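You operate a simulated robot arm through the tools that you are given. There is no shell and no other tool. Be economical: measure what you need, move in short steps, check, and stop when the job is done.

Carry out the task below with a simulated robot arm. There is one attempt and no reset: what you move stays moved.

## Task
Take the grey bracket and leave it in the big tray. Then close the freezer door. Then take the black chock from the bench and leave it on the top of the padded table. Then take the pink pot on the bench and put it away on the fourth shelf from the bottom of the orange rack. Then fetch the black box and set it on the shelf under the vise table. Then turn the green dial to 30. Then fetch the yellow ticket from the top of the padded table and set it on the bench. Then open the shim drawer. Do these in the order given. Set down upright: grey bracket, black chock, pink pot, black box.

The check looks at the end state, three seconds after you hand in, the way a careful person would. Anything else that was tipped, shoved, dropped, spilled or broken makes it a failure.

## Robot
A 7-joint arm with a two-finger parallel gripper on a trunk, on a base that drives. Base frame: it is fixed to the floor where the robot stands at the start and does not move with it; the origin is under the middle of the robot, x ahead of it, y to its left, z up. Units: mm, degrees, N and s.
With the tool pointing down near the work surface it reaches from about 100 to 920 mm from the robot's upright axis, wherever it stands. Its first joint turns from -166.0 to 166.0 degrees. Places, roughly: bench [4900, 500, 900]; big tray (39x22x5 cm) [1900, 1600, 800]; black box (10x6x8 cm) [-3800, 2300, 900]; black chock (15x9x13 cm) [5100, 200, 900]; fourth shelf of the orange rack [1100, -200, 1400]; freezer door [3000, 200, 900]; green dial [-2600, 5200, 1100]; grey bracket (11x6x8 cm) [700, -200, 600]; pink pot [5000, 1250, 1000]; shelf under the vise table [-2200, 1300, 200]; shim drawer [-2300, 700, 700]; top of the padded table [4900, 4600, 900]; yellow ticket [5000, 4250, 750]. Payload 3.43 kg.
Tool frame: the origin (TCP) lies between the finger pads and is the grasp point; the fingertips stand 30 mm ahead of it; z points along the fingers, y is the line along which they close. The gripper opens to 94 mm. The fingers are 28 mm wide and 10 mm thick; the gripper's body (50 by 96 mm) begins 55 mm behind the TCP.
Orientation is that of the tool frame in the base frame, as a unit quaternion [w, x, y, z]. With the fingers straight down and closing along the base's y, the tool's x points along the base's -x, its y along +y and its z along -z.

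## Interface
- The arm moves only by the tool send_rows. Its argument "moves" is a list of rows, each an object (a shift or turn left out is 0, a gripper value left out holds the last) with "dp": the shift along the tool's x, y, z in units of 20 mm (1.0 is 20 mm), a list of three; "rot": the turn, a rotation vector about the tool's x, y, z in units of 4 degrees (1.0 is 4 degrees), a list of three. In form: [{"dp": [tx, ty, tz], "rot": [wx, wy, wz]}, ...]. A call has 1 to 10 rows; each row shifts and turns the commanded pose from where the row before left it, along the tool's axes as they then stand. "gripper" is the gripper command, from -1 (fully open) to 1 (shut), values between in proportion, set as the call begins (left out, the last holds). A call with a number of a shift or a turn outside -1 to 1 is refused whole. A row lasts 0.2 s, in which the tool goes at most 50 mm and 8.6 degrees; a call with a longer step from one row to the next is refused whole, and so is a gripper value outside its range. Where a pose cannot be reached the arm comes as near as it can. A force on the tool above 40 N (or 10 N above the force at the start of the call, whichever is more), or a blocked arm, ends the call early, and 0.2 s more pass. Each finger travels about 45 mm/s and halts on what it meets, pressing with about 26 N; the grip force reading is that of the motor and also rises with nothing between the fingers. The clock runs only during rows and for 0.2 s after the last one: add rows that do not move to give the fingers time. The reply holds the time, the measured pose of the TCP, the force on the tool along the base axes, the opening and the grip force, in the units named above and with some noise, with the torque about the TCP (base axes, N m) and any sound that the robot's microphone picked up.
- Cameras (640 x 400 px; columns grow to the right, rows downward): "scene" is now at [445.6, 126.5, 1361]; the picture's right is [-1.00, -0.07, 0.00], its down [-0.06, 0.83, -0.56] and it looks along [0.04, -0.56, -0.83] (base axes); focal length 281 px, centre (320, 200). "wrist" rides on the gripper at [76, 14, -103] in the tool frame; the picture's right is [-0.18, 0.98, 0.00], its down [-0.75, -0.14, -0.64] and it looks along [-0.63, -0.12, 0.77] (tool axes); focal length 243 px, centre (320, 200). There is no depth. A picture from a camera that has moved, and an enlarged one, comes with that camera's place and axes in the base frame and with its lens.
- grab_frame(camera): a new picture of that camera. The clock stands still meanwhile.
- slide_trunk(by): slides the trunk up (or, below 0, down) by that many mm; the arm and the scene camera ride with it, the base frame stays. It gives what a move gives, with no picture.
- roll_base(legs): drives the robot by 1 to 6 legs, each [ahead, left, turn to the left] in mm, mm and degrees, along the robot's own axes; the way and the turn of a leg run together, so that a leg with both is an arc; at most 1500 mm and 180 degrees a leg. The arm and the cameras ride along, it lands a little off, and it stops where it bumps. It gives what a move gives.
- turn_head(pan, tilt): turns the head with the scene camera to pan (to the left, within 103 degrees either way) and tilt (down, from -29 to 69), counted from straight ahead of the robot. It gives what a move gives.
- enlarge(camera, box): a new picture of the part [left, top, right, bottom] of that camera's present view, enlarged. The clock stands still meanwhile.
- close_job(): hands the job in; it is judged then, once.

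Work in short steps. Places have to be worked out from the pictures, the camera data and where the tool is seen: move nearer, look again, correct. Check each grasp and each placing, and mend what went wrong. You have 196 turns and 162 pictures in all, those below and enlarged ones among them. Open the gripper and draw the arm clear of the work before you hand the job in, unless the task says otherwise.

The tools are called as name(argument=value, ...) on one line, values as JSON. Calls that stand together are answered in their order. send_rows: Moves the arm, as the interface text tells. Its arguments: {"type":"object","properties":{"moves":{"type":"array"},"gripper":{"type":"number"}},"required":["moves"]} The other tools are called the same way: slide_trunk (by) slides the trunk up or down; roll_base (legs) drives the base; turn_head (pan, tilt) turns the head that bears the scene camera; grab_frame (camera) takes a picture; enlarge (camera, box) takes an enlarged picture of a part of a camera's view; close_job () hands the job in.

At the start:

```text
time_s: 0.0
position: [394.8, -312.1, 770.7]
tcp_rot: [0.001, 0.001, 1.0, 0.001]
force: [0.1, -1.0, -0.5]
ft_torque: [0.01, 0.0, -0.01]
width: 94.0
grip_force: 0.1
trunk travel left (down, up): [-448.0, 162.0]
robot x, y, heading: [-0.0, -0.8, 0.1]
head pan, tilt: [-86.0, 56.1]
```

scene: 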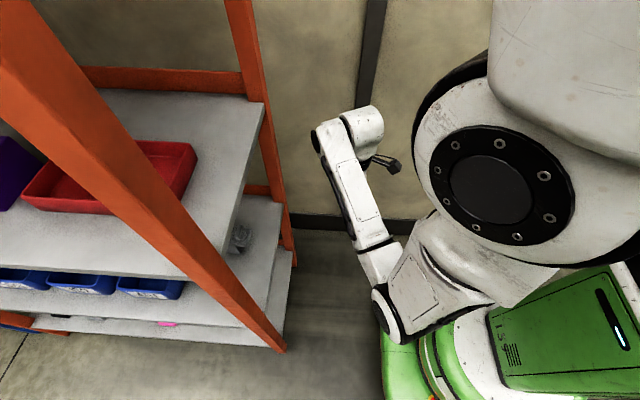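
wrist: 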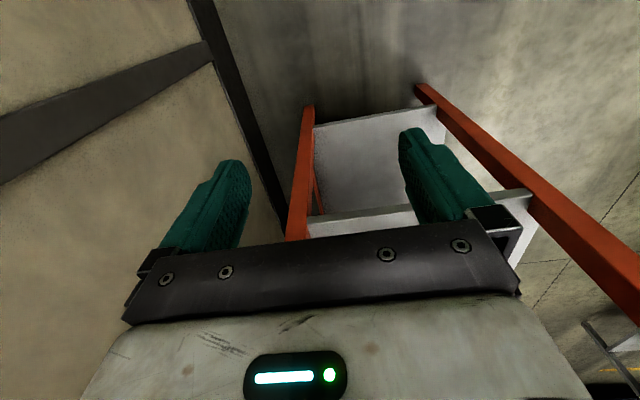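

The rack is ahead of the robot; I turn the head towards the bracket to see it properly.

turn_head(pan=-20, tilt=40)

grab_frame(camera="scene")

```text
time_s: 1.4
position: [393.3, -311.3, 771.7]
tcp_rot: [0.0, 0.001, 1.0, 0.0]
force: [0.1, 0.6, 0.7]
ft_torque: [-0.01, 0.0, 0.02]
width: 93.8
grip_force: 0.0
trunk travel left (down, up): [-448.0, 162.0]
robot x, y, heading: [1.4, 0.3, 0.1]
head pan, tilt: [-20.0, 40.0]
```

```text
159 pictures are left
camera scene: at [520.6, 168.1, 1383.0], right [-0.34, -0.94, 0.0], down [-0.6, 0.22, -0.77], along [0.72, -0.26, -0.64], focal length 281 px, centre (320, 200)
```

scene: 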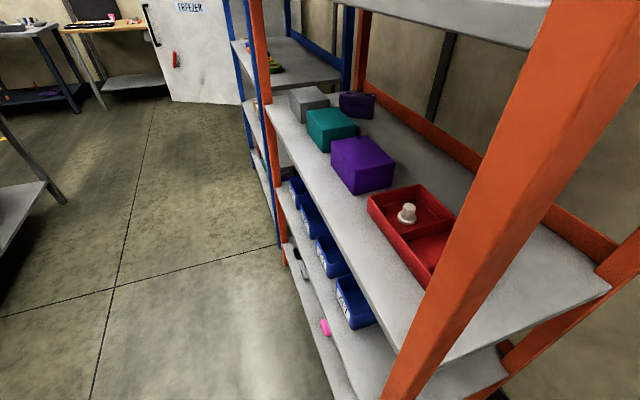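

I see the orange rack runs along x on my right. I look more directly at its near end where the bracket should be, and left to get the tray.

turn_head(pan=-60, tilt=50)

grab_frame(camera="scene")

turn_head(pan=25, tilt=25)

grab_frame(camera="scene")

turn_head(pan=100, tilt=40)

grab_frame(camera="scene")

```text
time_s: 2.4
position: [394.9, -311.5, 770.3]
tcp_rot: [0.0, 0.0, 1.0, 0.0]
force: [-1.4, 0.4, 0.6]
ft_torque: [0.01, -0.03, -0.02]
width: 94.1
grip_force: 0.1
trunk travel left (down, up): [-448.0, 162.0]
robot x, y, heading: [-3.7, -0.9, -0.1]
head pan, tilt: [-60.0, 50.0]
```

```text
158 pictures are left
camera scene: at [479.3, 130.6, 1368.9], right [-0.87, -0.5, 0.0], down [-0.38, 0.66, -0.64], along [0.32, -0.56, -0.77], focal length 281 px, centre (320, 200)
```

scene: 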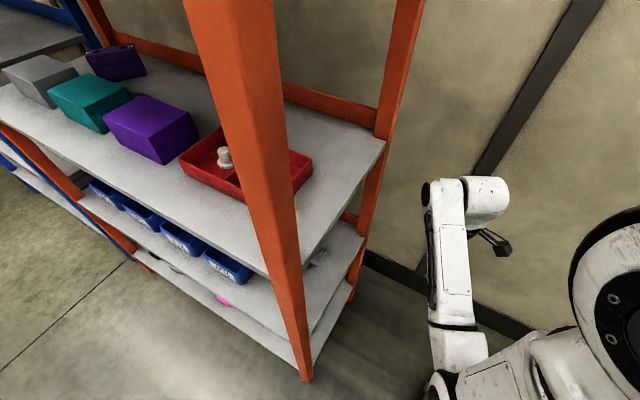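

```text
time_s: 4.0
position: [394.6, -311.7, 770.5]
tcp_rot: [0.0, 0.0, 1.0, -0.001]
force: [-0.1, -0.7, 0.0]
ft_torque: [-0.01, 0.02, 0.02]
width: 93.6
grip_force: 0.0
trunk travel left (down, up): [-448.0, 162.0]
robot x, y, heading: [-0.6, -1.0, 0.2]
head pan, tilt: [25.0, 25.0]
```

```text
157 pictures are left
camera scene: at [524.3, 236.2, 1406.4], right [0.42, -0.91, 0.0], down [-0.38, -0.18, -0.91], along [0.82, 0.38, -0.42], focal length 281 px, centre (320, 200)
```

scene: 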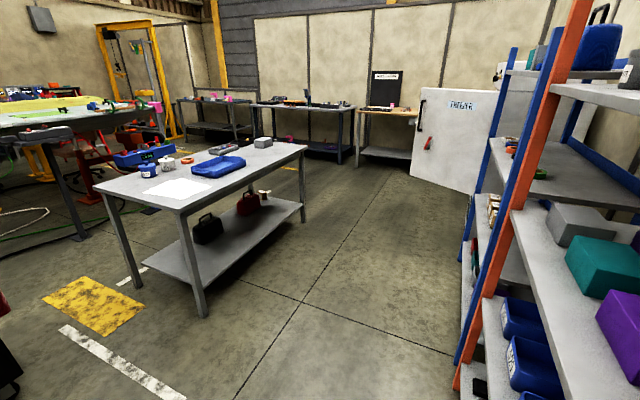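

```text
time_s: 5.5
position: [394.8, -312.7, 770.0]
tcp_rot: [-0.001, 0.001, 1.0, -0.001]
force: [-0.1, 0.0, -0.1]
ft_torque: [0.0, -0.02, 0.03]
width: 94.1
grip_force: 0.2
trunk travel left (down, up): [-448.0, 162.0]
robot x, y, heading: [-1.8, -1.4, -0.0]
head pan, tilt: [100.0, 40.0]
```

```text
156 pictures are left
camera scene: at [426.0, 281.0, 1383.1], right [0.98, 0.17, 0.0], down [0.11, -0.63, -0.77], along [-0.13, 0.75, -0.64], focal length 281 px, centre (320, 200)
```

scene: 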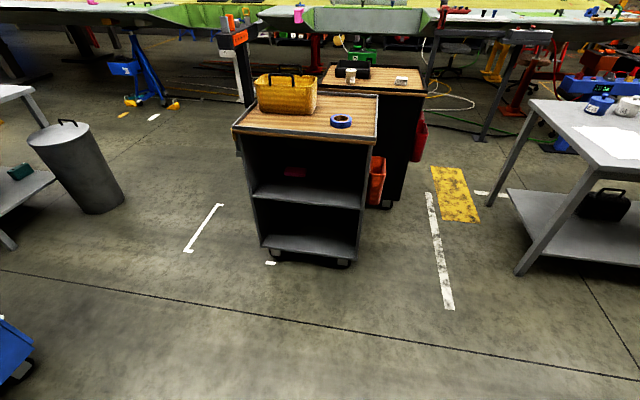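

The blue tray on the middle table is the big tray; the rack's front is at y≈0, x 620–1780. I look closely at the bracket from the end side.

turn_head(pan=-75, tilt=60)

enlarge(camera="scene", box=[120, 60, 440, 260])

enlarge(camera="wrist", box=[240, 60, 640, 310])

```text
time_s: 8.1
position: [394.4, -311.5, 770.5]
tcp_rot: [0.0, 0.0, 1.0, 0.0]
force: [0.3, 1.3, 0.4]
ft_torque: [-0.02, 0.01, -0.03]
width: 93.6
grip_force: 0.1
trunk travel left (down, up): [-448.0, 162.0]
robot x, y, heading: [2.0, 2.2, 0.2]
head pan, tilt: [-75.0, 60.0]
```

```text
2.00 times, centred on (280, 160) of scene
camera zoom: at [458.0, 132.9, 1356.3], right [-0.97, -0.26, 0.0], down [-0.22, 0.84, -0.5], along [0.13, -0.48, -0.87], focal length 562 px, centre (400, 280)
```

zoom: 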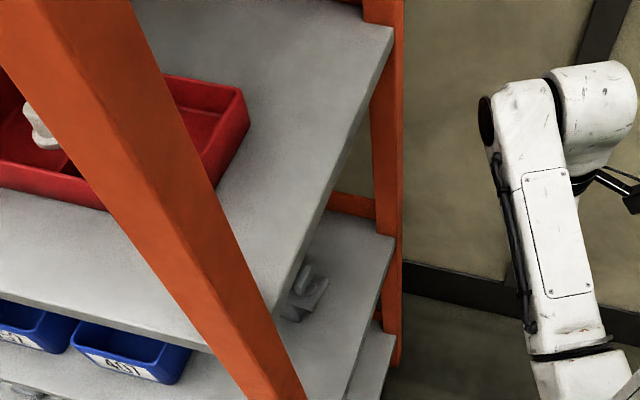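

```text
1.60 times, centred on (440, 185) of wrist
camera zoom: at [318.8, -298.2, 872.1], right [0.18, 0.98, 0.0], down [0.75, -0.14, 0.64], along [0.63, -0.12, -0.77], focal length 388 px, centre (128, 224)
```

zoom: 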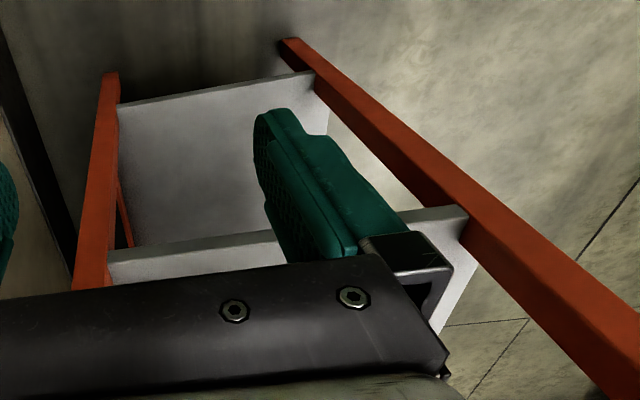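

Shelf gap is about 430 mm, so I can reach the bracket from the rack's open end with the tool pitched ~40°. I pitch the tool and shift in y.

send_rows(moves=[{"dp": [0, 0.4, 0], "rot": [0, -1, 0]}, {"dp": [0, 0.4, 0], "rot": [0, -1, 0]}, {"dp": [0, 0.4, 0], "rot": [0, -1, 0]}, {"dp": [0, 0.4, 0], "rot": [0, -1, 0]}, {"dp": [0, 0.4, 0], "rot": [0, -1, 0]}, {"dp": [0, 0.4, 0], "rot": [0, -1, 0]}, {"dp": [0, 0.4, 0], "rot": [0, -1, 0]}, {"dp": [0, 0.4, 0], "rot": [0, -1, 0]}, {"dp": [0, 0.4, 0], "rot": [0, -1, 0]}, {"dp": [0, 0.4, 0], "rot": [0, -1, 0]}], gripper=-1)

grab_frame(camera="wrist")

```text
time_s: 10.3
position: [394.0, -233.1, 770.2]
tcp_rot: [0.342, -0.001, 0.94, 0.0]
force: [-0.7, 0.2, -0.3]
ft_torque: [-0.04, 0.02, 0.04]
width: 94.1
grip_force: 0.0
trunk travel left (down, up): [-448.0, 162.0]
robot x, y, heading: [2.9, 1.6, 0.2]
head pan, tilt: [-75.0, 60.0]
```

```text
153 pictures are left
camera wrist: at [270.1, -218.5, 798.7], right [0.14, 0.98, 0.12], down [0.16, -0.14, 0.98], along [0.98, -0.12, -0.18], focal length 243 px, centre (320, 200)
```

wrist: 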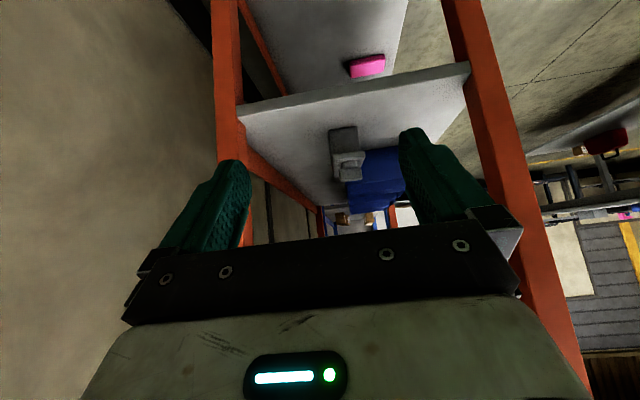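

The wrist camera (upside down) shows the bracket at about (700, -212, 635). I enlarge it for shape and orientation.

enlarge(camera="wrist", box=[240, 70, 480, 220])

```text
2.67 times, centred on (360, 145) of wrist
camera zoom: at [270.1, -218.5, 798.7], right [0.14, 0.98, 0.12], down [0.16, -0.14, 0.98], along [0.98, -0.12, -0.18], focal length 647 px, centre (213, 347)
```

zoom: 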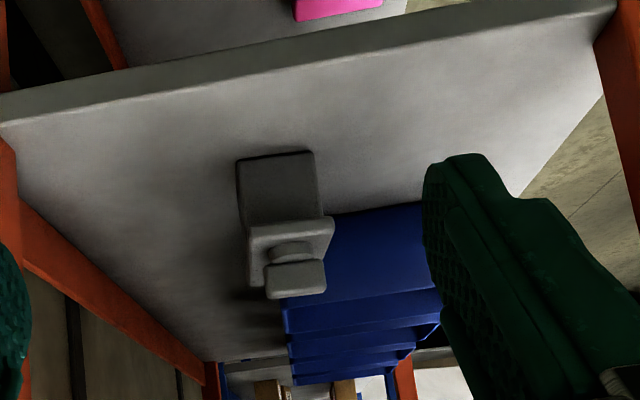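

I move in closer in line with the bracket for a better look.

send_rows(moves=[{"dp": [-0.55, 0.17, 0.9]}, {"dp": [-0.55, 0.17, 0.9]}, {"dp": [-0.55, 0.17, 0.9]}, {"dp": [-0.55, 0.17, 0.9]}, {"dp": [-0.55, 0.17, 0.9]}, {"dp": [-0.55, 0.17, 0.9]}])

enlarge(camera="wrist", box=[200, 20, 520, 220])

```text
time_s: 11.7
position: [514.6, -211.1, 730.4]
tcp_rot: [0.342, 0.0, 0.94, 0.0]
force: [1.1, 0.4, 0.0]
ft_torque: [0.01, 0.02, 0.02]
width: 94.1
grip_force: 0.0
trunk travel left (down, up): [-448.0, 162.0]
robot x, y, heading: [1.6, -2.7, -0.1]
head pan, tilt: [-75.0, 60.0]
```

```text
2.00 times, centred on (360, 120) of wrist
camera zoom: at [390.6, -197.6, 758.9], right [0.14, 0.98, 0.12], down [0.17, -0.14, 0.98], along [0.98, -0.12, -0.18], focal length 485 px, centre (240, 360)
```

zoom: 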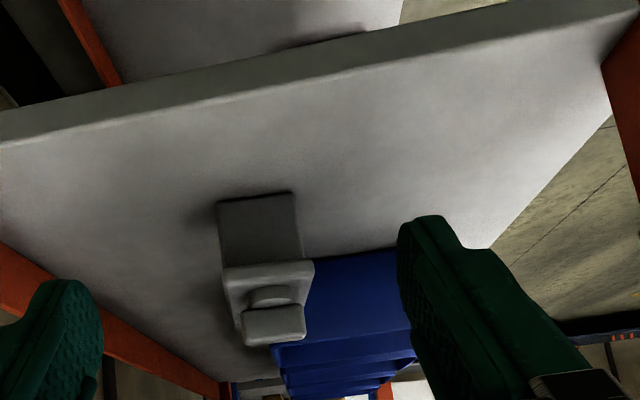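

The bracket is a box (~6 cm across y) with a knob; I judge its near face at x≈667, shelf top z≈607, centre y≈-212. I approach 70% and check.

send_rows(moves=[{"dp": [-0.485, 0, 0.94]}, {"dp": [-0.485, 0, 0.94]}, {"dp": [-0.485, 0, 0.94]}, {"dp": [-0.485, 0, 0.94]}, {"dp": [-0.485, 0, 0.94]}, {"dp": [-0.485, 0, 0.94]}])

grab_frame(camera="wrist")

```text
time_s: 13.1
position: [633.2, -211.9, 681.3]
tcp_rot: [0.342, 0.001, 0.94, 0.0]
force: [0.4, -1.0, 0.1]
ft_torque: [-0.01, -0.04, 0.0]
width: 93.8
grip_force: 0.1
trunk travel left (down, up): [-448.0, 162.0]
robot x, y, heading: [0.0, -6.9, 0.1]
head pan, tilt: [-75.0, 60.0]
```

```text
150 pictures are left
camera wrist: at [508.6, -197.6, 709.9], right [0.14, 0.98, 0.12], down [0.16, -0.14, 0.98], along [0.98, -0.12, -0.18], focal length 243 px, centre (320, 200)
```

wrist: 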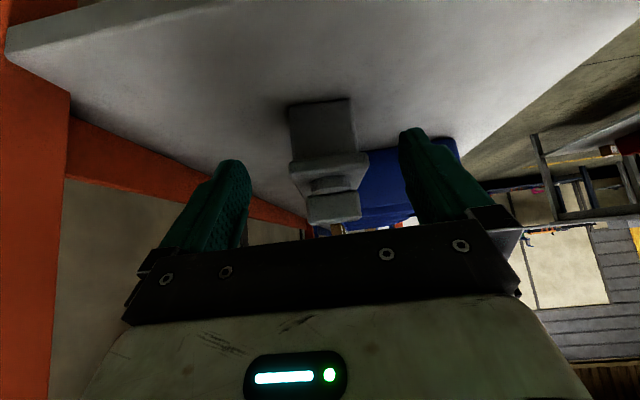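

Triangulation: near face x≈689, shelf z≈597, box top ≈645, centre y≈-211. I advance to (715,-211,642) and close.

send_rows(moves=[{"dp": [-0.38, 0, 0.83]}, {"dp": [-0.38, 0, 0.83]}, {"dp": [-0.38, 0, 0.83]}, {"dp": [-0.38, 0, 0.83]}, {"dp": [-0.38, 0, 0.83]}, {"dp": [0, 0, 0]}])

grab_frame(camera="wrist")

```text
time_s: 14.5
position: [714.9, -212.6, 645.0]
tcp_rot: [0.345, -0.001, 0.939, -0.001]
force: [-8.8, -2.2, 26.7]
ft_torque: [-0.34, 0.23, -0.08]
width: 93.9
grip_force: 0.1
trunk travel left (down, up): [-448.0, 162.0]
robot x, y, heading: [-4.8, -0.6, -0.0]
head pan, tilt: [-75.0, 60.0]
```

```text
149 pictures are left
camera wrist: at [590.7, -198.9, 672.7], right [0.14, 0.98, 0.12], down [0.16, -0.14, 0.98], along [0.98, -0.12, -0.18], focal length 243 px, centre (320, 200)
```

wrist: 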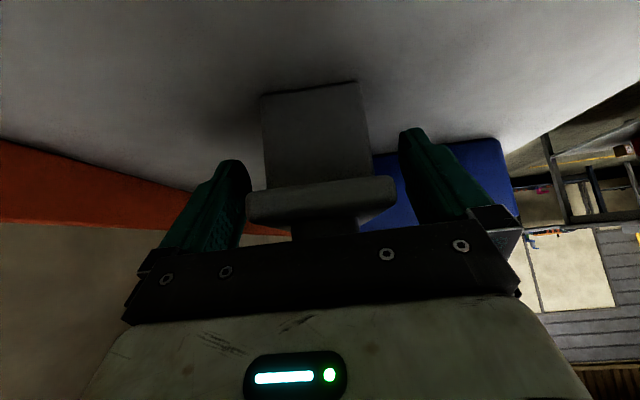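

The fingertips touched the shelf (≈612). I lift ~8 mm and close the fingers.

send_rows(moves=[{"dp": [-0.26, 0, -0.31]}])

send_rows(moves=[{}, {}, {}, {}, {}, {}], gripper=1)

grab_frame(camera="wrist")

```text
time_s: 14.9
position: [713.2, -208.8, 648.8]
tcp_rot: [0.34, -0.001, 0.94, 0.001]
force: [0.6, -0.5, 0.2]
ft_torque: [0.0, -0.02, 0.02]
width: 94.0
grip_force: 0.1
trunk travel left (down, up): [-448.0, 162.0]
robot x, y, heading: [2.1, 3.9, -0.1]
head pan, tilt: [-75.0, 60.0]
```

```text
time_s: 16.3
position: [713.8, -211.3, 650.4]
tcp_rot: [0.341, 0.001, 0.94, 0.0]
force: [-0.4, -0.8, -0.7]
ft_torque: [0.02, 0.02, 0.03]
width: 60.2
grip_force: 26.1
trunk travel left (down, up): [-448.0, 162.0]
robot x, y, heading: [1.6, -0.6, 0.1]
head pan, tilt: [-75.0, 60.0]
```

```text
148 pictures are left
camera wrist: at [590.3, -197.6, 678.3], right [0.14, 0.98, 0.12], down [0.17, -0.14, 0.98], along [0.98, -0.12, -0.18], focal length 243 px, centre (320, 200)
```

wrist: 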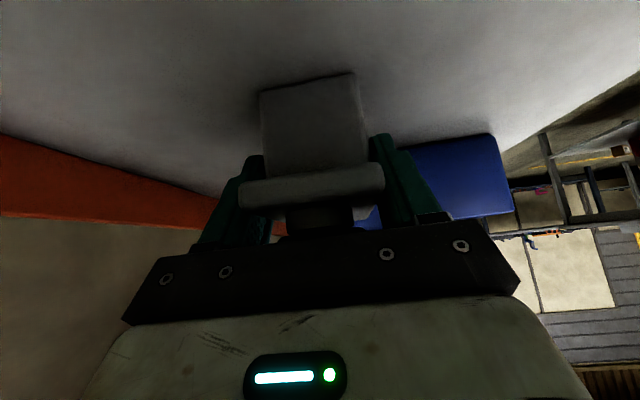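

Gripped at 60 mm. I lift with the trunk 40 mm and check.

slide_trunk(by=40)

grab_frame(camera="wrist")

```text
time_s: 17.2
position: [715.3, -211.1, 689.3]
tcp_rot: [0.342, 0.0, 0.94, 0.0]
force: [0.2, -0.2, -3.5]
ft_torque: [-0.02, 0.06, -0.02]
width: 60.3
grip_force: 25.8
trunk travel left (down, up): [-488.0, 122.0]
robot x, y, heading: [0.3, 0.5, -0.0]
head pan, tilt: [-75.0, 60.0]
```

```text
147 pictures are left
camera wrist: at [590.3, -197.5, 718.2], right [0.14, 0.98, 0.12], down [0.17, -0.14, 0.98], along [0.98, -0.12, -0.18], focal length 243 px, centre (320, 200)
```

wrist: 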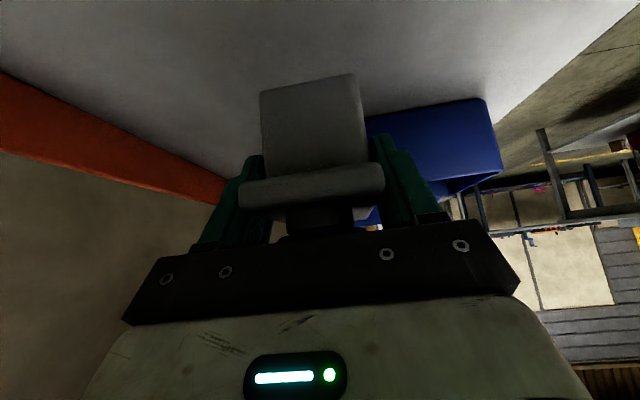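

Bracket is held and lifted. I retract along the approach line, then back the base off from the rack.

send_rows(moves=[{"dp": [0.485, 0, -0.94]}, {"dp": [0.485, 0, -0.94]}, {"dp": [0.485, 0, -0.94]}, {"dp": [0.485, 0, -0.94]}, {"dp": [0.485, 0, -0.94]}, {"dp": [0.485, 0, -0.94]}, {"dp": [0.485, 0, -0.94]}, {"dp": [0.485, 0, -0.94]}, {"dp": [0.485, 0, -0.94]}, {"dp": [0.485, 0, -0.94]}])

roll_base(legs=[[-250, 0, 0]])

slide_trunk(by=120)

turn_head(pan=40, tilt=60)

grab_frame(camera="scene")

```text
time_s: 19.4
position: [516.8, -211.1, 771.7]
tcp_rot: [0.342, -0.001, 0.94, 0.0]
force: [-0.6, -0.9, -3.4]
ft_torque: [0.0, 0.05, 0.0]
width: 60.3
grip_force: 25.7
trunk travel left (down, up): [-488.0, 122.0]
robot x, y, heading: [2.0, 1.3, -0.0]
head pan, tilt: [-75.0, 60.0]
```

```text
time_s: 21.2
position: [267.0, -210.5, 771.5]
tcp_rot: [0.343, 0.0, 0.94, -0.001]
force: [0.7, 0.7, -2.9]
ft_torque: [-0.05, 0.03, -0.01]
width: 60.6
grip_force: 26.2
trunk travel left (down, up): [-488.0, 122.0]
robot x, y, heading: [-250.7, 0.3, -0.0]
head pan, tilt: [-75.0, 60.0]
```

```text
time_s: 22.7
position: [266.7, -210.6, 891.5]
tcp_rot: [0.342, 0.001, 0.94, 0.0]
force: [-0.3, -0.4, -2.9]
ft_torque: [-0.02, 0.03, 0.02]
width: 60.6
grip_force: 25.9
trunk travel left (down, up): [-608.0, 2.0]
robot x, y, heading: [-247.6, 0.6, -0.2]
head pan, tilt: [-75.0, 60.0]
```

```text
time_s: 24.6
position: [266.4, -210.9, 890.8]
tcp_rot: [0.341, 0.0, 0.94, 0.0]
force: [0.0, -0.8, -3.3]
ft_torque: [0.0, 0.06, -0.03]
width: 60.4
grip_force: 26.0
trunk travel left (down, up): [-608.0, 2.0]
robot x, y, heading: [-252.4, -0.3, -0.1]
head pan, tilt: [40.0, 60.0]
```

```text
146 pictures are left
camera scene: at [240.1, 240.0, 1516.3], right [0.64, -0.77, 0.0], down [-0.66, -0.56, -0.5], along [0.38, 0.32, -0.87], focal length 281 px, centre (320, 200)
```

scene: 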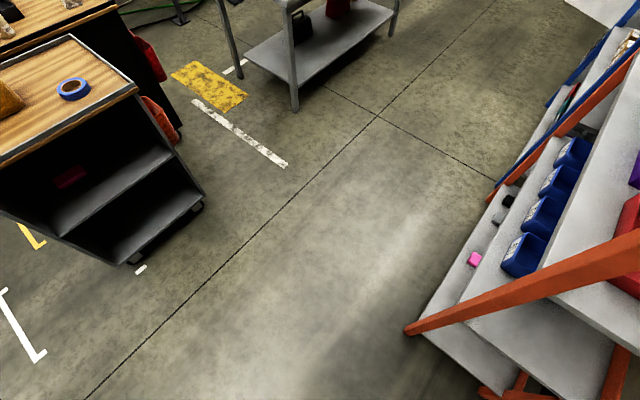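

The aisle is about 1350 mm wide and clear. I strafe left 700, drive ahead ~1980, and turn 90° to face the table with the tray.

roll_base(legs=[[0, 700, 0], [1500, 0, 0], [480, 0, 0], [0, 0, 90]])

turn_head(pan=-15, tilt=50)

grab_frame(camera="scene")

```text
time_s: 41.9
position: [1940.3, 1246.7, 890.6]
tcp_rot: [-0.239, 0.672, -0.657, -0.245]
force: [-0.2, -0.3, -3.7]
ft_torque: [-0.04, 0.02, -0.04]
width: 60.5
grip_force: 26.2
trunk travel left (down, up): [-608.0, 2.0]
robot x, y, heading: [1741.1, 724.5, 91.3]
head pan, tilt: [40.0, 60.0]
```

```text
time_s: 43.1
position: [1939.5, 1247.0, 890.5]
tcp_rot: [-0.239, 0.672, -0.657, -0.245]
force: [1.5, -0.5, -3.7]
ft_torque: [-0.03, 0.0, -0.03]
width: 60.4
grip_force: 25.8
trunk travel left (down, up): [-608.0, 2.0]
robot x, y, heading: [1737.2, 723.1, 91.4]
head pan, tilt: [-15.0, 50.0]
```

```text
145 pictures are left
camera scene: at [1552.8, 1239.2, 1528.9], right [0.97, -0.24, 0.0], down [-0.18, -0.74, -0.64], along [0.15, 0.62, -0.77], focal length 281 px, centre (320, 200)
```

scene: 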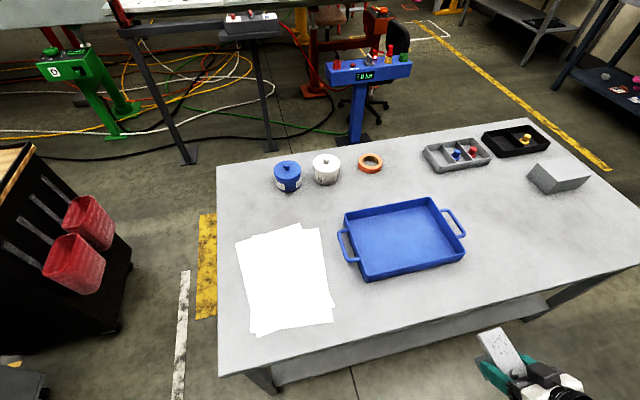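

Tray centre ≈(1905,1620), table z≈780. I move the base ahead 150 and left 30, then extend the arm forward at height.

roll_base(legs=[[150, 30, 0]])

send_rows(moves=[{"dp": [-0.766, 0, 0.643]}, {"dp": [-0.766, 0, 0.643]}, {"dp": [-0.766, 0, 0.643]}, {"dp": [-0.766, 0, 0.643]}, {"dp": [-0.766, 0, 0.643]}, {"dp": [-0.766, 0, 0.643]}, {"dp": [-0.766, 0, 0.643]}, {"dp": [-0.766, 0, 0.643]}, {"dp": [-0.766, 0, 0.643]}, {"dp": [-0.766, 0, 0.643]}])

turn_head(pan=-25, tilt=60)

grab_frame(camera="scene")

grab_frame(camera="wrist")

```text
time_s: 44.5
position: [1905.9, 1396.6, 891.3]
tcp_rot: [-0.239, 0.672, -0.657, -0.245]
force: [-0.4, 0.0, -2.7]
ft_torque: [-0.07, 0.0, 0.03]
width: 60.4
grip_force: 26.0
trunk travel left (down, up): [-608.0, 2.0]
robot x, y, heading: [1704.9, 871.5, 91.4]
head pan, tilt: [-15.0, 50.0]
```

```text
time_s: 46.7
position: [1902.1, 1597.6, 890.5]
tcp_rot: [-0.238, 0.672, -0.657, -0.244]
force: [0.4, 0.1, -3.8]
ft_torque: [-0.06, -0.01, 0.02]
width: 60.3
grip_force: 26.0
trunk travel left (down, up): [-608.0, 2.0]
robot x, y, heading: [1705.8, 873.5, 91.1]
head pan, tilt: [-15.0, 50.0]
```

```text
time_s: 47.4
position: [1902.5, 1597.0, 891.1]
tcp_rot: [-0.239, 0.671, -0.657, -0.244]
force: [-0.5, -0.8, -1.8]
ft_torque: [-0.06, -0.02, -0.01]
width: 60.1
grip_force: 25.7
trunk travel left (down, up): [-608.0, 2.0]
robot x, y, heading: [1706.0, 875.5, 91.5]
head pan, tilt: [-25.0, 60.0]
```

```text
144 pictures are left
camera scene: at [1527.7, 1375.1, 1516.3], right [0.92, -0.4, 0.0], down [-0.35, -0.79, -0.5], along [0.2, 0.46, -0.87], focal length 281 px, centre (320, 200)
```

scene: 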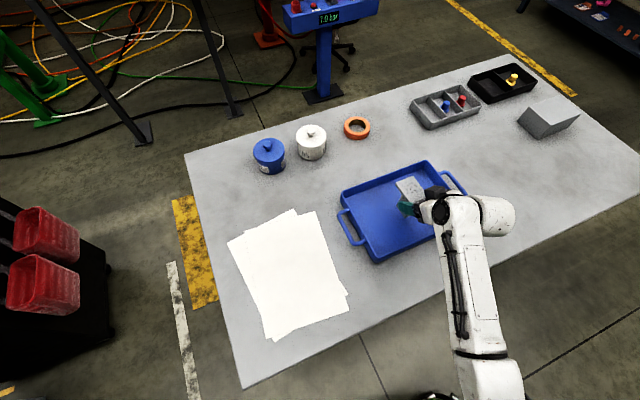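

```text
143 pictures are left
camera wrist: at [1890.8, 1472.1, 919.3], right [-0.99, 0.12, 0.12], down [0.14, 0.17, 0.98], along [0.1, 0.98, -0.18], focal length 243 px, centre (320, 200)
```

wrist: 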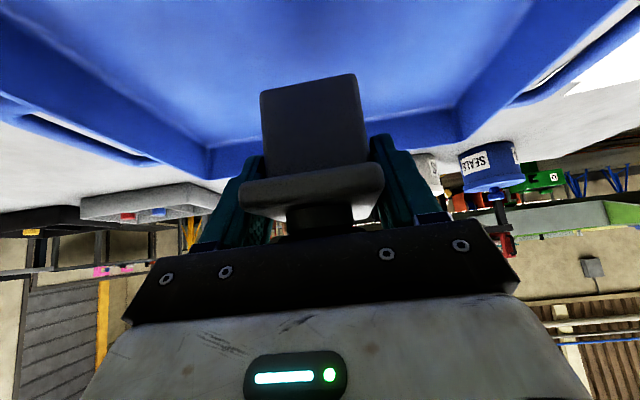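

The bracket is above the middle of the tray. I lower by 55 mm in 10 mm rows, watching force.

send_rows(moves=[{"dp": [0.32, 0, 0.383]}, {"dp": [0.32, 0, 0.383]}, {"dp": [0.32, 0, 0.383]}, {"dp": [0.32, 0, 0.383]}, {"dp": [0.32, 0, 0.383]}])

grab_frame(camera="wrist")

```text
time_s: 48.6
position: [1902.7, 1599.6, 844.2]
tcp_rot: [-0.244, 0.67, -0.656, -0.247]
force: [0.1, -7.2, 32.0]
ft_torque: [0.38, 0.17, 0.09]
width: 60.1
grip_force: 22.8
trunk travel left (down, up): [-608.0, 2.0]
robot x, y, heading: [1708.9, 874.5, 91.4]
head pan, tilt: [-25.0, 60.0]
```

```text
142 pictures are left
camera wrist: at [1891.5, 1474.7, 871.9], right [-0.99, 0.12, 0.12], down [0.13, 0.16, 0.98], along [0.1, 0.98, -0.17], focal length 243 px, centre (320, 200)
```

wrist: 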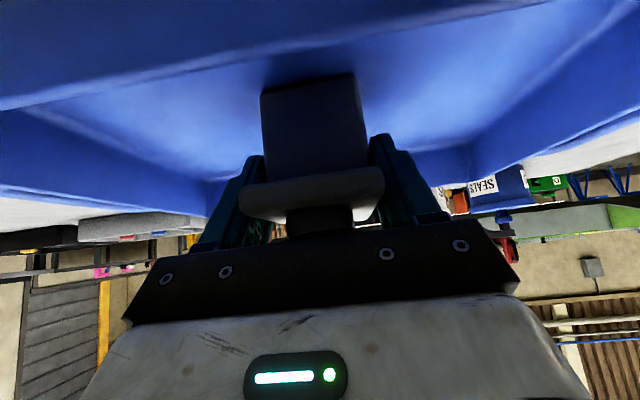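

Bracket is resting on the tray floor (force up). I relieve ~3 mm and open.

send_rows(moves=[{"dp": [-0.1, 0, -0.12]}, {}])

send_rows(moves=[{}, {}, {}, {}, {}], gripper=-1)

send_rows(moves=[{"dp": [-0.32, 0, -0.383]}, {"dp": [-0.32, 0, -0.383]}, {"dp": [0, 0, -1]}, {"dp": [0, 0, -1]}, {"dp": [0, 0, -1]}, {"dp": [0, 0, -1]}, {"dp": [0, 0, -1]}, {"dp": [0, 0, -1]}])

grab_frame(camera="scene")

grab_frame(camera="wrist")

```text
time_s: 49.2
position: [1901.6, 1598.7, 844.2]
tcp_rot: [-0.24, 0.672, -0.656, -0.245]
force: [2.7, 5.9, 15.1]
ft_torque: [0.52, -0.1, -0.08]
width: 60.4
grip_force: 25.9
trunk travel left (down, up): [-608.0, 2.0]
robot x, y, heading: [1708.7, 876.1, 91.4]
head pan, tilt: [-25.0, 60.0]
```

```text
time_s: 50.4
position: [1902.4, 1597.2, 843.2]
tcp_rot: [-0.239, 0.672, -0.657, -0.244]
force: [0.6, 0.2, -0.4]
ft_torque: [0.01, 0.01, 0.02]
width: 93.9
grip_force: 0.1
trunk travel left (down, up): [-608.0, 2.0]
robot x, y, heading: [1708.5, 875.6, 91.3]
head pan, tilt: [-25.0, 60.0]
```

```text
time_s: 52.2
position: [1903.2, 1520.4, 955.7]
tcp_rot: [-0.24, 0.672, -0.657, -0.245]
force: [0.6, 0.1, -0.7]
ft_torque: [-0.01, -0.02, 0.0]
width: 94.2
grip_force: 0.0
trunk travel left (down, up): [-608.0, 2.0]
robot x, y, heading: [1704.9, 871.9, 91.2]
head pan, tilt: [-25.0, 60.0]
```

```text
141 pictures are left
camera scene: at [1527.6, 1374.9, 1516.3], right [0.92, -0.4, 0.0], down [-0.35, -0.79, -0.5], along [0.2, 0.46, -0.87], focal length 281 px, centre (320, 200)
```

scene: 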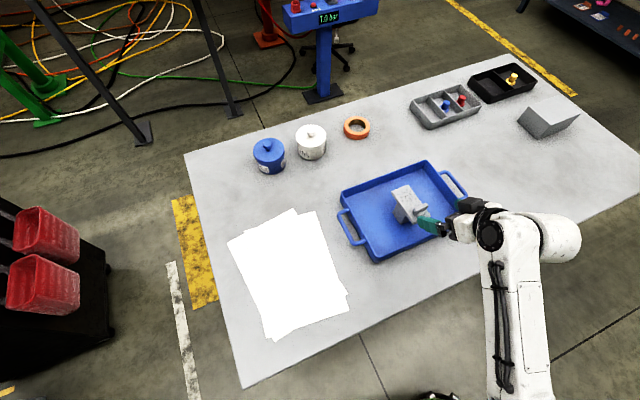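

```text
140 pictures are left
camera wrist: at [1892.1, 1395.0, 984.7], right [-0.99, 0.12, 0.12], down [0.14, 0.17, 0.98], along [0.1, 0.98, -0.18], focal length 243 px, centre (320, 200)
```

wrist: 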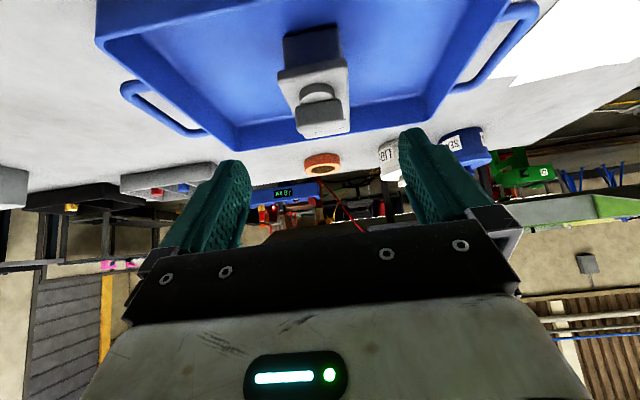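

Bracket stands upright in the tray. Now I back off and turn toward the freezer to see its door.

roll_base(legs=[[-200, 0, 0], [0, 0, -90]])

turn_head(pan=-15, tilt=25)

grab_frame(camera="scene")

```text
time_s: 57.6
position: [2357.5, 474.9, 957.1]
tcp_rot: [0.342, -0.008, 0.94, 0.003]
force: [-0.4, 0.6, -0.8]
ft_torque: [-0.01, 0.01, 0.01]
width: 94.1
grip_force: 0.0
trunk travel left (down, up): [-608.0, 2.0]
robot x, y, heading: [1714.1, 674.8, 1.1]
head pan, tilt: [-25.0, 60.0]
```

```text
time_s: 58.7
position: [2356.8, 474.7, 956.4]
tcp_rot: [0.341, -0.008, 0.94, 0.003]
force: [-0.5, -0.5, 1.0]
ft_torque: [0.0, -0.01, -0.01]
width: 93.8
grip_force: 0.1
trunk travel left (down, up): [-608.0, 2.0]
robot x, y, heading: [1713.0, 676.6, 1.2]
head pan, tilt: [-15.0, 25.0]
```

```text
139 pictures are left
camera scene: at [2238.4, 856.6, 1566.3], right [-0.24, -0.97, 0.0], down [-0.41, 0.1, -0.91], along [0.88, -0.22, -0.42], focal length 281 px, centre (320, 200)
```

scene: 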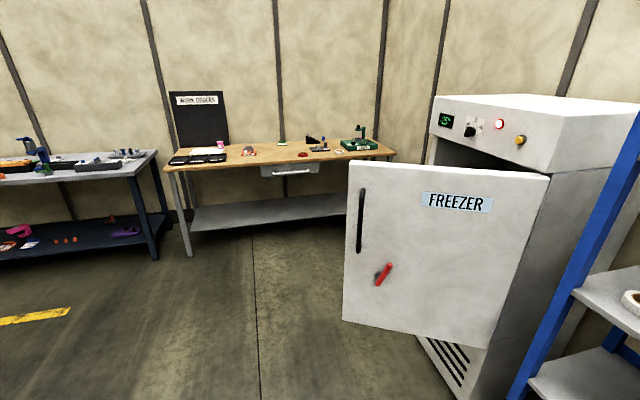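

Door hinge ≈(2930,-130), free edge ≈(3270,475): it's open ~61° and must be pushed from my side. I put the tool vertical, shut the fingers and retract before driving up.

send_rows(moves=[{"rot": [0, 1, 0]}, {"rot": [0, 1, 0]}, {"rot": [0, 1, 0]}, {"rot": [0, 1, 0]}, {"rot": [0, 1, 0]}, {"rot": [0, 1, 0]}, {"rot": [0, 1, 0]}, {"rot": [0, 1, 0]}, {"rot": [0, 1, 0]}, {"rot": [0, 1, 0]}], gripper=1)

send_rows(moves=[{"dp": [1, 0, 0]}, {"dp": [1, 0, 0]}, {"dp": [1, 0, 0]}, {"dp": [1, 0, 0]}, {"dp": [1, 0, 0]}, {"dp": [1, 0, 0]}, {"dp": [1, 0, 0]}, {"dp": [1, 0, 0]}, {"dp": [1, 0, 0]}, {"dp": [1, 0, 0]}])

roll_base(legs=[[900, -80, 0]])

turn_head(pan=-30, tilt=40)

grab_frame(camera="scene")

```text
time_s: 60.9
position: [2364.8, 460.3, 964.2]
tcp_rot: [0.032, -0.006, 0.999, -0.014]
force: [-0.1, 0.2, 0.1]
ft_torque: [-0.01, -0.01, 0.0]
width: 0.0
grip_force: 25.5
out of reach, approached as far as the arm can: row 10
trunk travel left (down, up): [-608.0, 2.0]
robot x, y, heading: [1713.4, 675.3, 1.0]
head pan, tilt: [-15.0, 25.0]
```

```text
time_s: 63.1
position: [2155.9, 469.7, 956.5]
tcp_rot: [0.0, -0.008, 1.0, 0.0]
force: [0.0, 0.1, 0.3]
ft_torque: [-0.03, -0.02, 0.03]
width: 0.0
grip_force: 25.7
out of reach, approached as far as the arm can: row 1
trunk travel left (down, up): [-608.0, 2.0]
robot x, y, heading: [1710.1, 672.6, 1.0]
head pan, tilt: [-15.0, 25.0]
```

```text
time_s: 67.8
position: [3054.2, 403.9, 957.6]
tcp_rot: [0.001, -0.008, 1.0, -0.001]
force: [0.2, 0.2, -0.5]
ft_torque: [-0.03, 0.03, 0.03]
width: 0.0
grip_force: 25.8
trunk travel left (down, up): [-608.0, 2.0]
robot x, y, heading: [2611.1, 609.3, 0.8]
head pan, tilt: [-15.0, 25.0]
```

```text
time_s: 68.6
position: [3056.0, 404.5, 955.9]
tcp_rot: [0.0, -0.008, 1.0, 0.0]
force: [0.9, -0.1, 0.0]
ft_torque: [0.0, 0.01, 0.02]
width: 0.0
grip_force: 25.8
trunk travel left (down, up): [-608.0, 2.0]
robot x, y, heading: [2610.6, 609.2, 0.7]
head pan, tilt: [-30.0, 40.0]
```

```text
138 pictures are left
camera scene: at [3122.7, 770.7, 1543.1], right [-0.49, -0.87, 0.0], down [-0.56, 0.31, -0.77], along [0.67, -0.37, -0.64], focal length 281 px, centre (320, 200)
```

scene: 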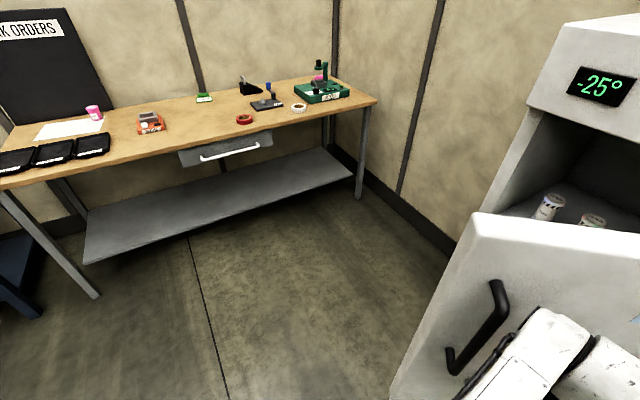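

I check the relation of hand and door with a steeper view, plus the wrist camera.

turn_head(pan=-60, tilt=50)

grab_frame(camera="scene")

grab_frame(camera="wrist")

```text
time_s: 69.5
position: [3054.4, 403.7, 956.8]
tcp_rot: [0.0, -0.008, 1.0, 0.0]
force: [-0.2, 0.3, -0.8]
ft_torque: [0.01, 0.0, -0.04]
width: 0.2
grip_force: 25.8
trunk travel left (down, up): [-608.0, 2.0]
robot x, y, heading: [2611.8, 608.9, 1.0]
head pan, tilt: [-60.0, 50.0]
```

```text
137 pictures are left
camera scene: at [3087.9, 745.9, 1528.9], right [-0.86, -0.51, 0.0], down [-0.39, 0.66, -0.64], along [0.33, -0.55, -0.77], focal length 281 px, centre (320, 200)
```

scene: 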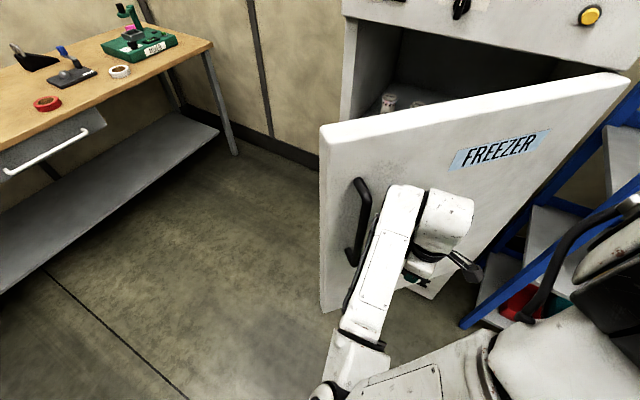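

```text
136 pictures are left
camera wrist: at [2978.9, 416.6, 1058.0], right [0.17, 0.99, 0.0], down [0.76, -0.13, 0.64], along [0.63, -0.11, -0.77], focal length 243 px, centre (320, 200)
```

wrist: 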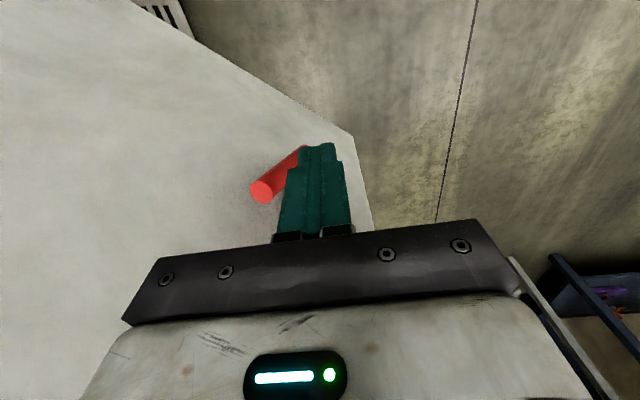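

Better geometry: hinge ≈(2850,45), door 580 long, open ~46°; the hand is ~100 mm from its face at radius 400. I push along the closing normal.

send_rows(moves=[{"dp": [-0.72, -0.69, 0]}, {"dp": [-0.72, -0.69, 0]}, {"dp": [-0.72, -0.69, 0]}, {"dp": [-0.72, -0.69, 0]}, {"dp": [-0.72, -0.69, 0]}, {"dp": [-0.7, -0.72, 0]}, {"dp": [-0.66, -0.75, 0]}, {"dp": [-0.62, -0.79, 0]}, {"dp": [-0.55, -0.83, 0]}, {"dp": [-0.5, -0.87, 0]}])

grab_frame(camera="scene")

```text
time_s: 71.7
position: [3190.0, 257.3, 956.0]
tcp_rot: [-0.001, -0.008, 1.0, -0.001]
force: [0.0, -0.1, 0.4]
ft_torque: [-0.01, 0.0, 0.0]
width: 0.0
grip_force: 25.4
trunk travel left (down, up): [-608.0, 2.0]
robot x, y, heading: [2607.9, 608.7, 0.8]
head pan, tilt: [-60.0, 50.0]
```

```text
135 pictures are left
camera scene: at [3087.8, 745.9, 1528.9], right [-0.86, -0.51, 0.0], down [-0.39, 0.66, -0.64], along [0.33, -0.55, -0.77], focal length 281 px, centre (320, 200)
```

scene: 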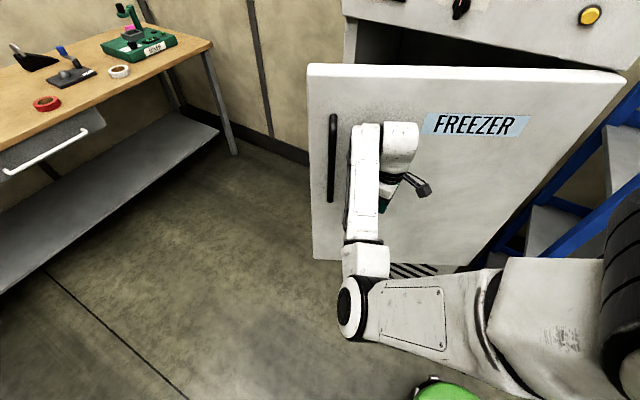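

Door swung easily to ~26°. I retract the arm 200 mm and bring the base 200 mm ahead, so the remaining push is within reach.

send_rows(moves=[{"dp": [1, 0, 0]}, {"dp": [1, 0, 0]}, {"dp": [1, 0, 0]}, {"dp": [1, 0, 0]}, {"dp": [1, 0, 0]}, {"dp": [1, 0, 0]}, {"dp": [1, 0, 0]}, {"dp": [1, 0, 0]}, {"dp": [1, 0, 0]}, {"dp": [1, 0, 0]}])

roll_base(legs=[[220, 0, 0]])

send_rows(moves=[{"dp": [-0.3, -0.95, 0]}, {"dp": [-0.3, -0.95, 0]}, {"dp": [-0.3, -0.95, 0]}, {"dp": [-0.3, -0.95, 0]}, {"dp": [-0.3, -0.95, 0]}, {"dp": [-0.2, -0.95, 0]}, {"dp": [-0.2, -0.5, 0]}])

grab_frame(camera="scene")

```text
time_s: 73.9
position: [2989.8, 254.8, 956.6]
tcp_rot: [0.0, -0.008, 1.0, 0.0]
force: [-0.4, 0.2, -0.4]
ft_torque: [0.0, 0.0, 0.01]
width: 0.0
grip_force: 26.3
trunk travel left (down, up): [-608.0, 2.0]
robot x, y, heading: [2610.2, 611.6, 0.9]
head pan, tilt: [-60.0, 50.0]
```

```text
time_s: 75.6
position: [3210.6, 259.8, 957.6]
tcp_rot: [0.0, -0.009, 1.0, 0.002]
force: [0.0, -0.1, 0.0]
ft_torque: [0.01, 0.0, -0.03]
width: 0.1
grip_force: 26.2
trunk travel left (down, up): [-608.0, 2.0]
robot x, y, heading: [2832.5, 612.2, 0.9]
head pan, tilt: [-60.0, 50.0]
```

```text
time_s: 77.2
position: [3249.5, 134.9, 957.3]
tcp_rot: [-0.001, -0.007, 1.0, 0.0]
force: [0.6, -0.9, 0.4]
ft_torque: [-0.02, 0.0, 0.0]
width: 0.2
grip_force: 26.0
trunk travel left (down, up): [-608.0, 2.0]
robot x, y, heading: [2829.9, 613.6, 1.0]
head pan, tilt: [-60.0, 50.0]
```

```text
134 pictures are left
camera scene: at [3307.6, 749.9, 1528.9], right [-0.86, -0.51, 0.0], down [-0.39, 0.66, -0.64], along [0.33, -0.55, -0.77], focal length 281 px, centre (320, 200)
```

scene: 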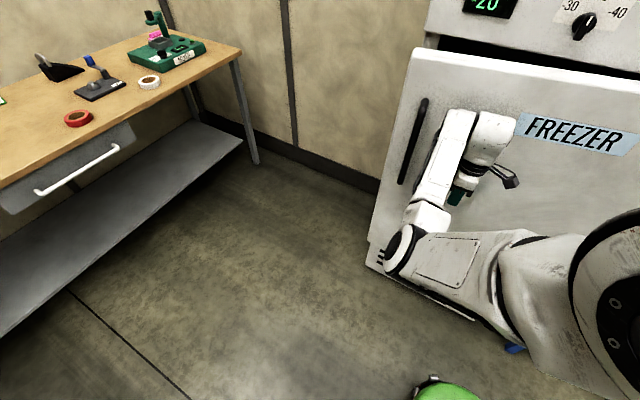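

About 8° remains. I keep pushing in -y until resistance.

send_rows(moves=[{"dp": [0, -0.7, 0]}, {"dp": [0, -0.7, 0]}, {"dp": [0, -0.7, 0]}, {"dp": [0, -0.6, 0]}, {"dp": [0, -0.5, 0]}, {"dp": [0, -0.5, 0]}])

grab_frame(camera="scene")

```text
time_s: 78.6
position: [3251.1, 61.6, 957.3]
tcp_rot: [0.0, -0.007, 1.0, -0.001]
force: [-0.7, -0.3, 0.4]
ft_torque: [-0.01, -0.01, -0.03]
width: 0.0
grip_force: 26.2
trunk travel left (down, up): [-608.0, 2.0]
robot x, y, heading: [2827.3, 611.4, 0.7]
head pan, tilt: [-60.0, 50.0]
```

```text
133 pictures are left
camera scene: at [3307.6, 750.0, 1528.9], right [-0.86, -0.51, 0.0], down [-0.39, 0.66, -0.64], along [0.33, -0.55, -0.77], focal length 281 px, centre (320, 200)
```

scene: 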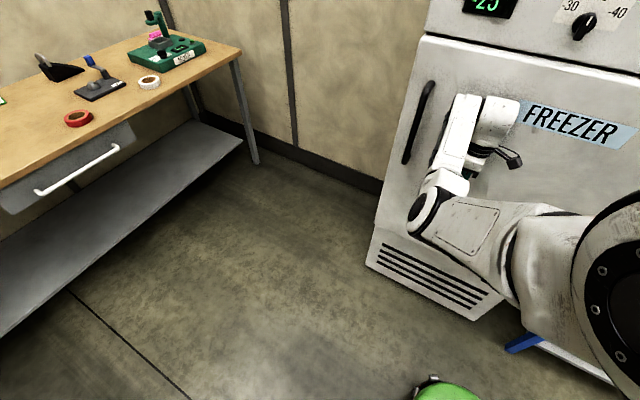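

Nearly flush; I push a bit more, until the door bears on the frame.

send_rows(moves=[{"dp": [0, -0.4, 0]}, {"dp": [0, -0.4, 0]}, {"dp": [0, -0.4, 0]}, {"dp": [0, -0.4, 0]}, {"dp": [0, -0.4, 0]}])

grab_frame(camera="scene")

```text
time_s: 79.1
position: [3250.3, 57.2, 957.6]
tcp_rot: [-0.003, -0.006, 1.0, 0.004]
force: [-3.0, 22.6, 13.1]
ft_torque: [-3.04, 0.01, -0.68]
width: 0.0
grip_force: 26.5
trunk travel left (down, up): [-608.0, 2.0]
robot x, y, heading: [2832.7, 613.0, 1.0]
head pan, tilt: [-60.0, 50.0]
stopped in row 2: the force on the tool passed its limit at 54 N (the readings are from after the stop); the commanded pose is now the measured one
```

```text
132 pictures are left
camera scene: at [3306.6, 754.0, 1529.2], right [-0.86, -0.52, 0.0], down [-0.4, 0.66, -0.64], along [0.33, -0.55, -0.77], focal length 281 px, centre (320, 200)
```

scene: 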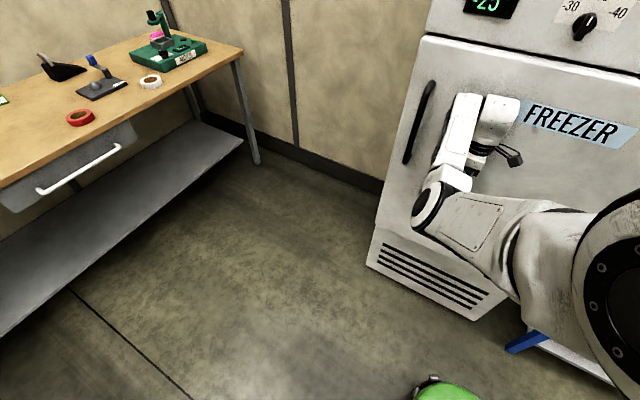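

The door bears on its frame. I withdraw the hand and look at the door and the red lever.

send_rows(moves=[{"dp": [0, 1, 0]}, {"dp": [0, 1, 0]}, {"dp": [0, 1, 0]}, {"dp": [0.5, 1, 0]}, {"dp": [1, 1, 0]}, {"dp": [1, 1, 0]}, {"dp": [1, 1, 0]}, {"dp": [1, 1, 0]}, {"dp": [1, 1, 0]}, {"dp": [1, 1, 0]}])

roll_base(legs=[[0, 250, 0]])

grab_frame(camera="scene")

```text
time_s: 81.3
position: [3118.2, 252.9, 956.6]
tcp_rot: [-0.003, -0.008, 1.0, 0.005]
force: [0.1, -0.1, 0.1]
ft_torque: [0.0, -0.02, 0.01]
width: 0.0
grip_force: 25.8
trunk travel left (down, up): [-608.0, 2.0]
robot x, y, heading: [2830.0, 615.6, 1.1]
head pan, tilt: [-60.0, 50.0]
```

```text
time_s: 83.1
position: [3113.8, 500.3, 958.1]
tcp_rot: [-0.002, -0.008, 1.0, 0.003]
force: [0.5, 0.5, -0.4]
ft_torque: [0.02, 0.0, -0.01]
width: 0.0
grip_force: 26.0
trunk travel left (down, up): [-608.0, 2.0]
robot x, y, heading: [2822.8, 860.3, 1.0]
head pan, tilt: [-60.0, 50.0]
```

```text
131 pictures are left
camera scene: at [3302.5, 999.6, 1528.9], right [-0.86, -0.52, 0.0], down [-0.4, 0.66, -0.64], along [0.33, -0.55, -0.77], focal length 281 px, centre (320, 200)
```

scene: 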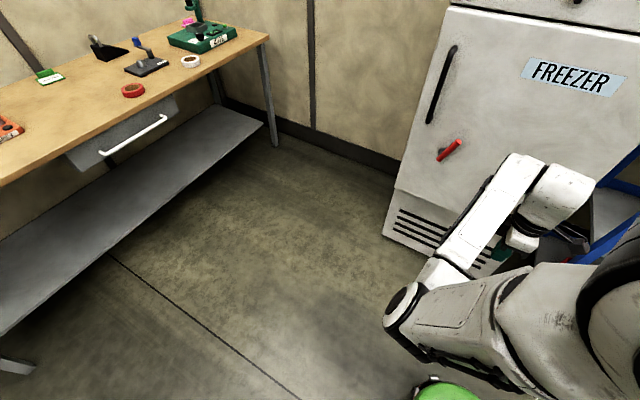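

I zoom on the door seam to verify it is fully shut.

turn_head(pan=-75, tilt=35)

grab_frame(camera="scene")

```text
time_s: 83.9
position: [3112.9, 501.1, 957.9]
tcp_rot: [-0.001, -0.008, 1.0, 0.003]
force: [-0.5, 0.7, 0.1]
ft_torque: [-0.02, -0.01, 0.0]
width: 0.1
grip_force: 25.8
trunk travel left (down, up): [-608.0, 2.0]
robot x, y, heading: [2825.2, 860.5, 1.2]
head pan, tilt: [-75.0, 35.0]
```

```text
130 pictures are left
camera scene: at [3287.2, 981.1, 1550.6], right [-0.96, -0.28, 0.0], down [-0.16, 0.55, -0.82], along [0.23, -0.79, -0.57], focal length 281 px, centre (320, 200)
```

scene: 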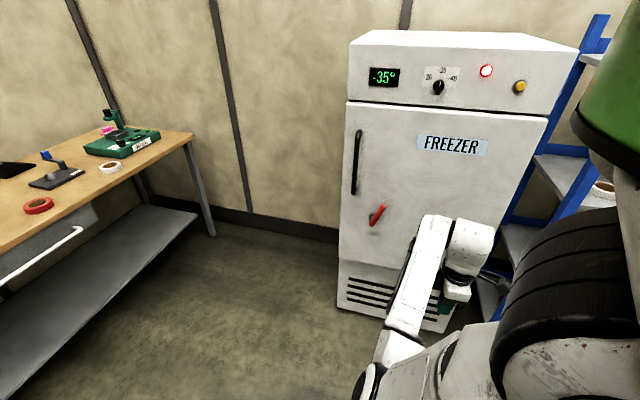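

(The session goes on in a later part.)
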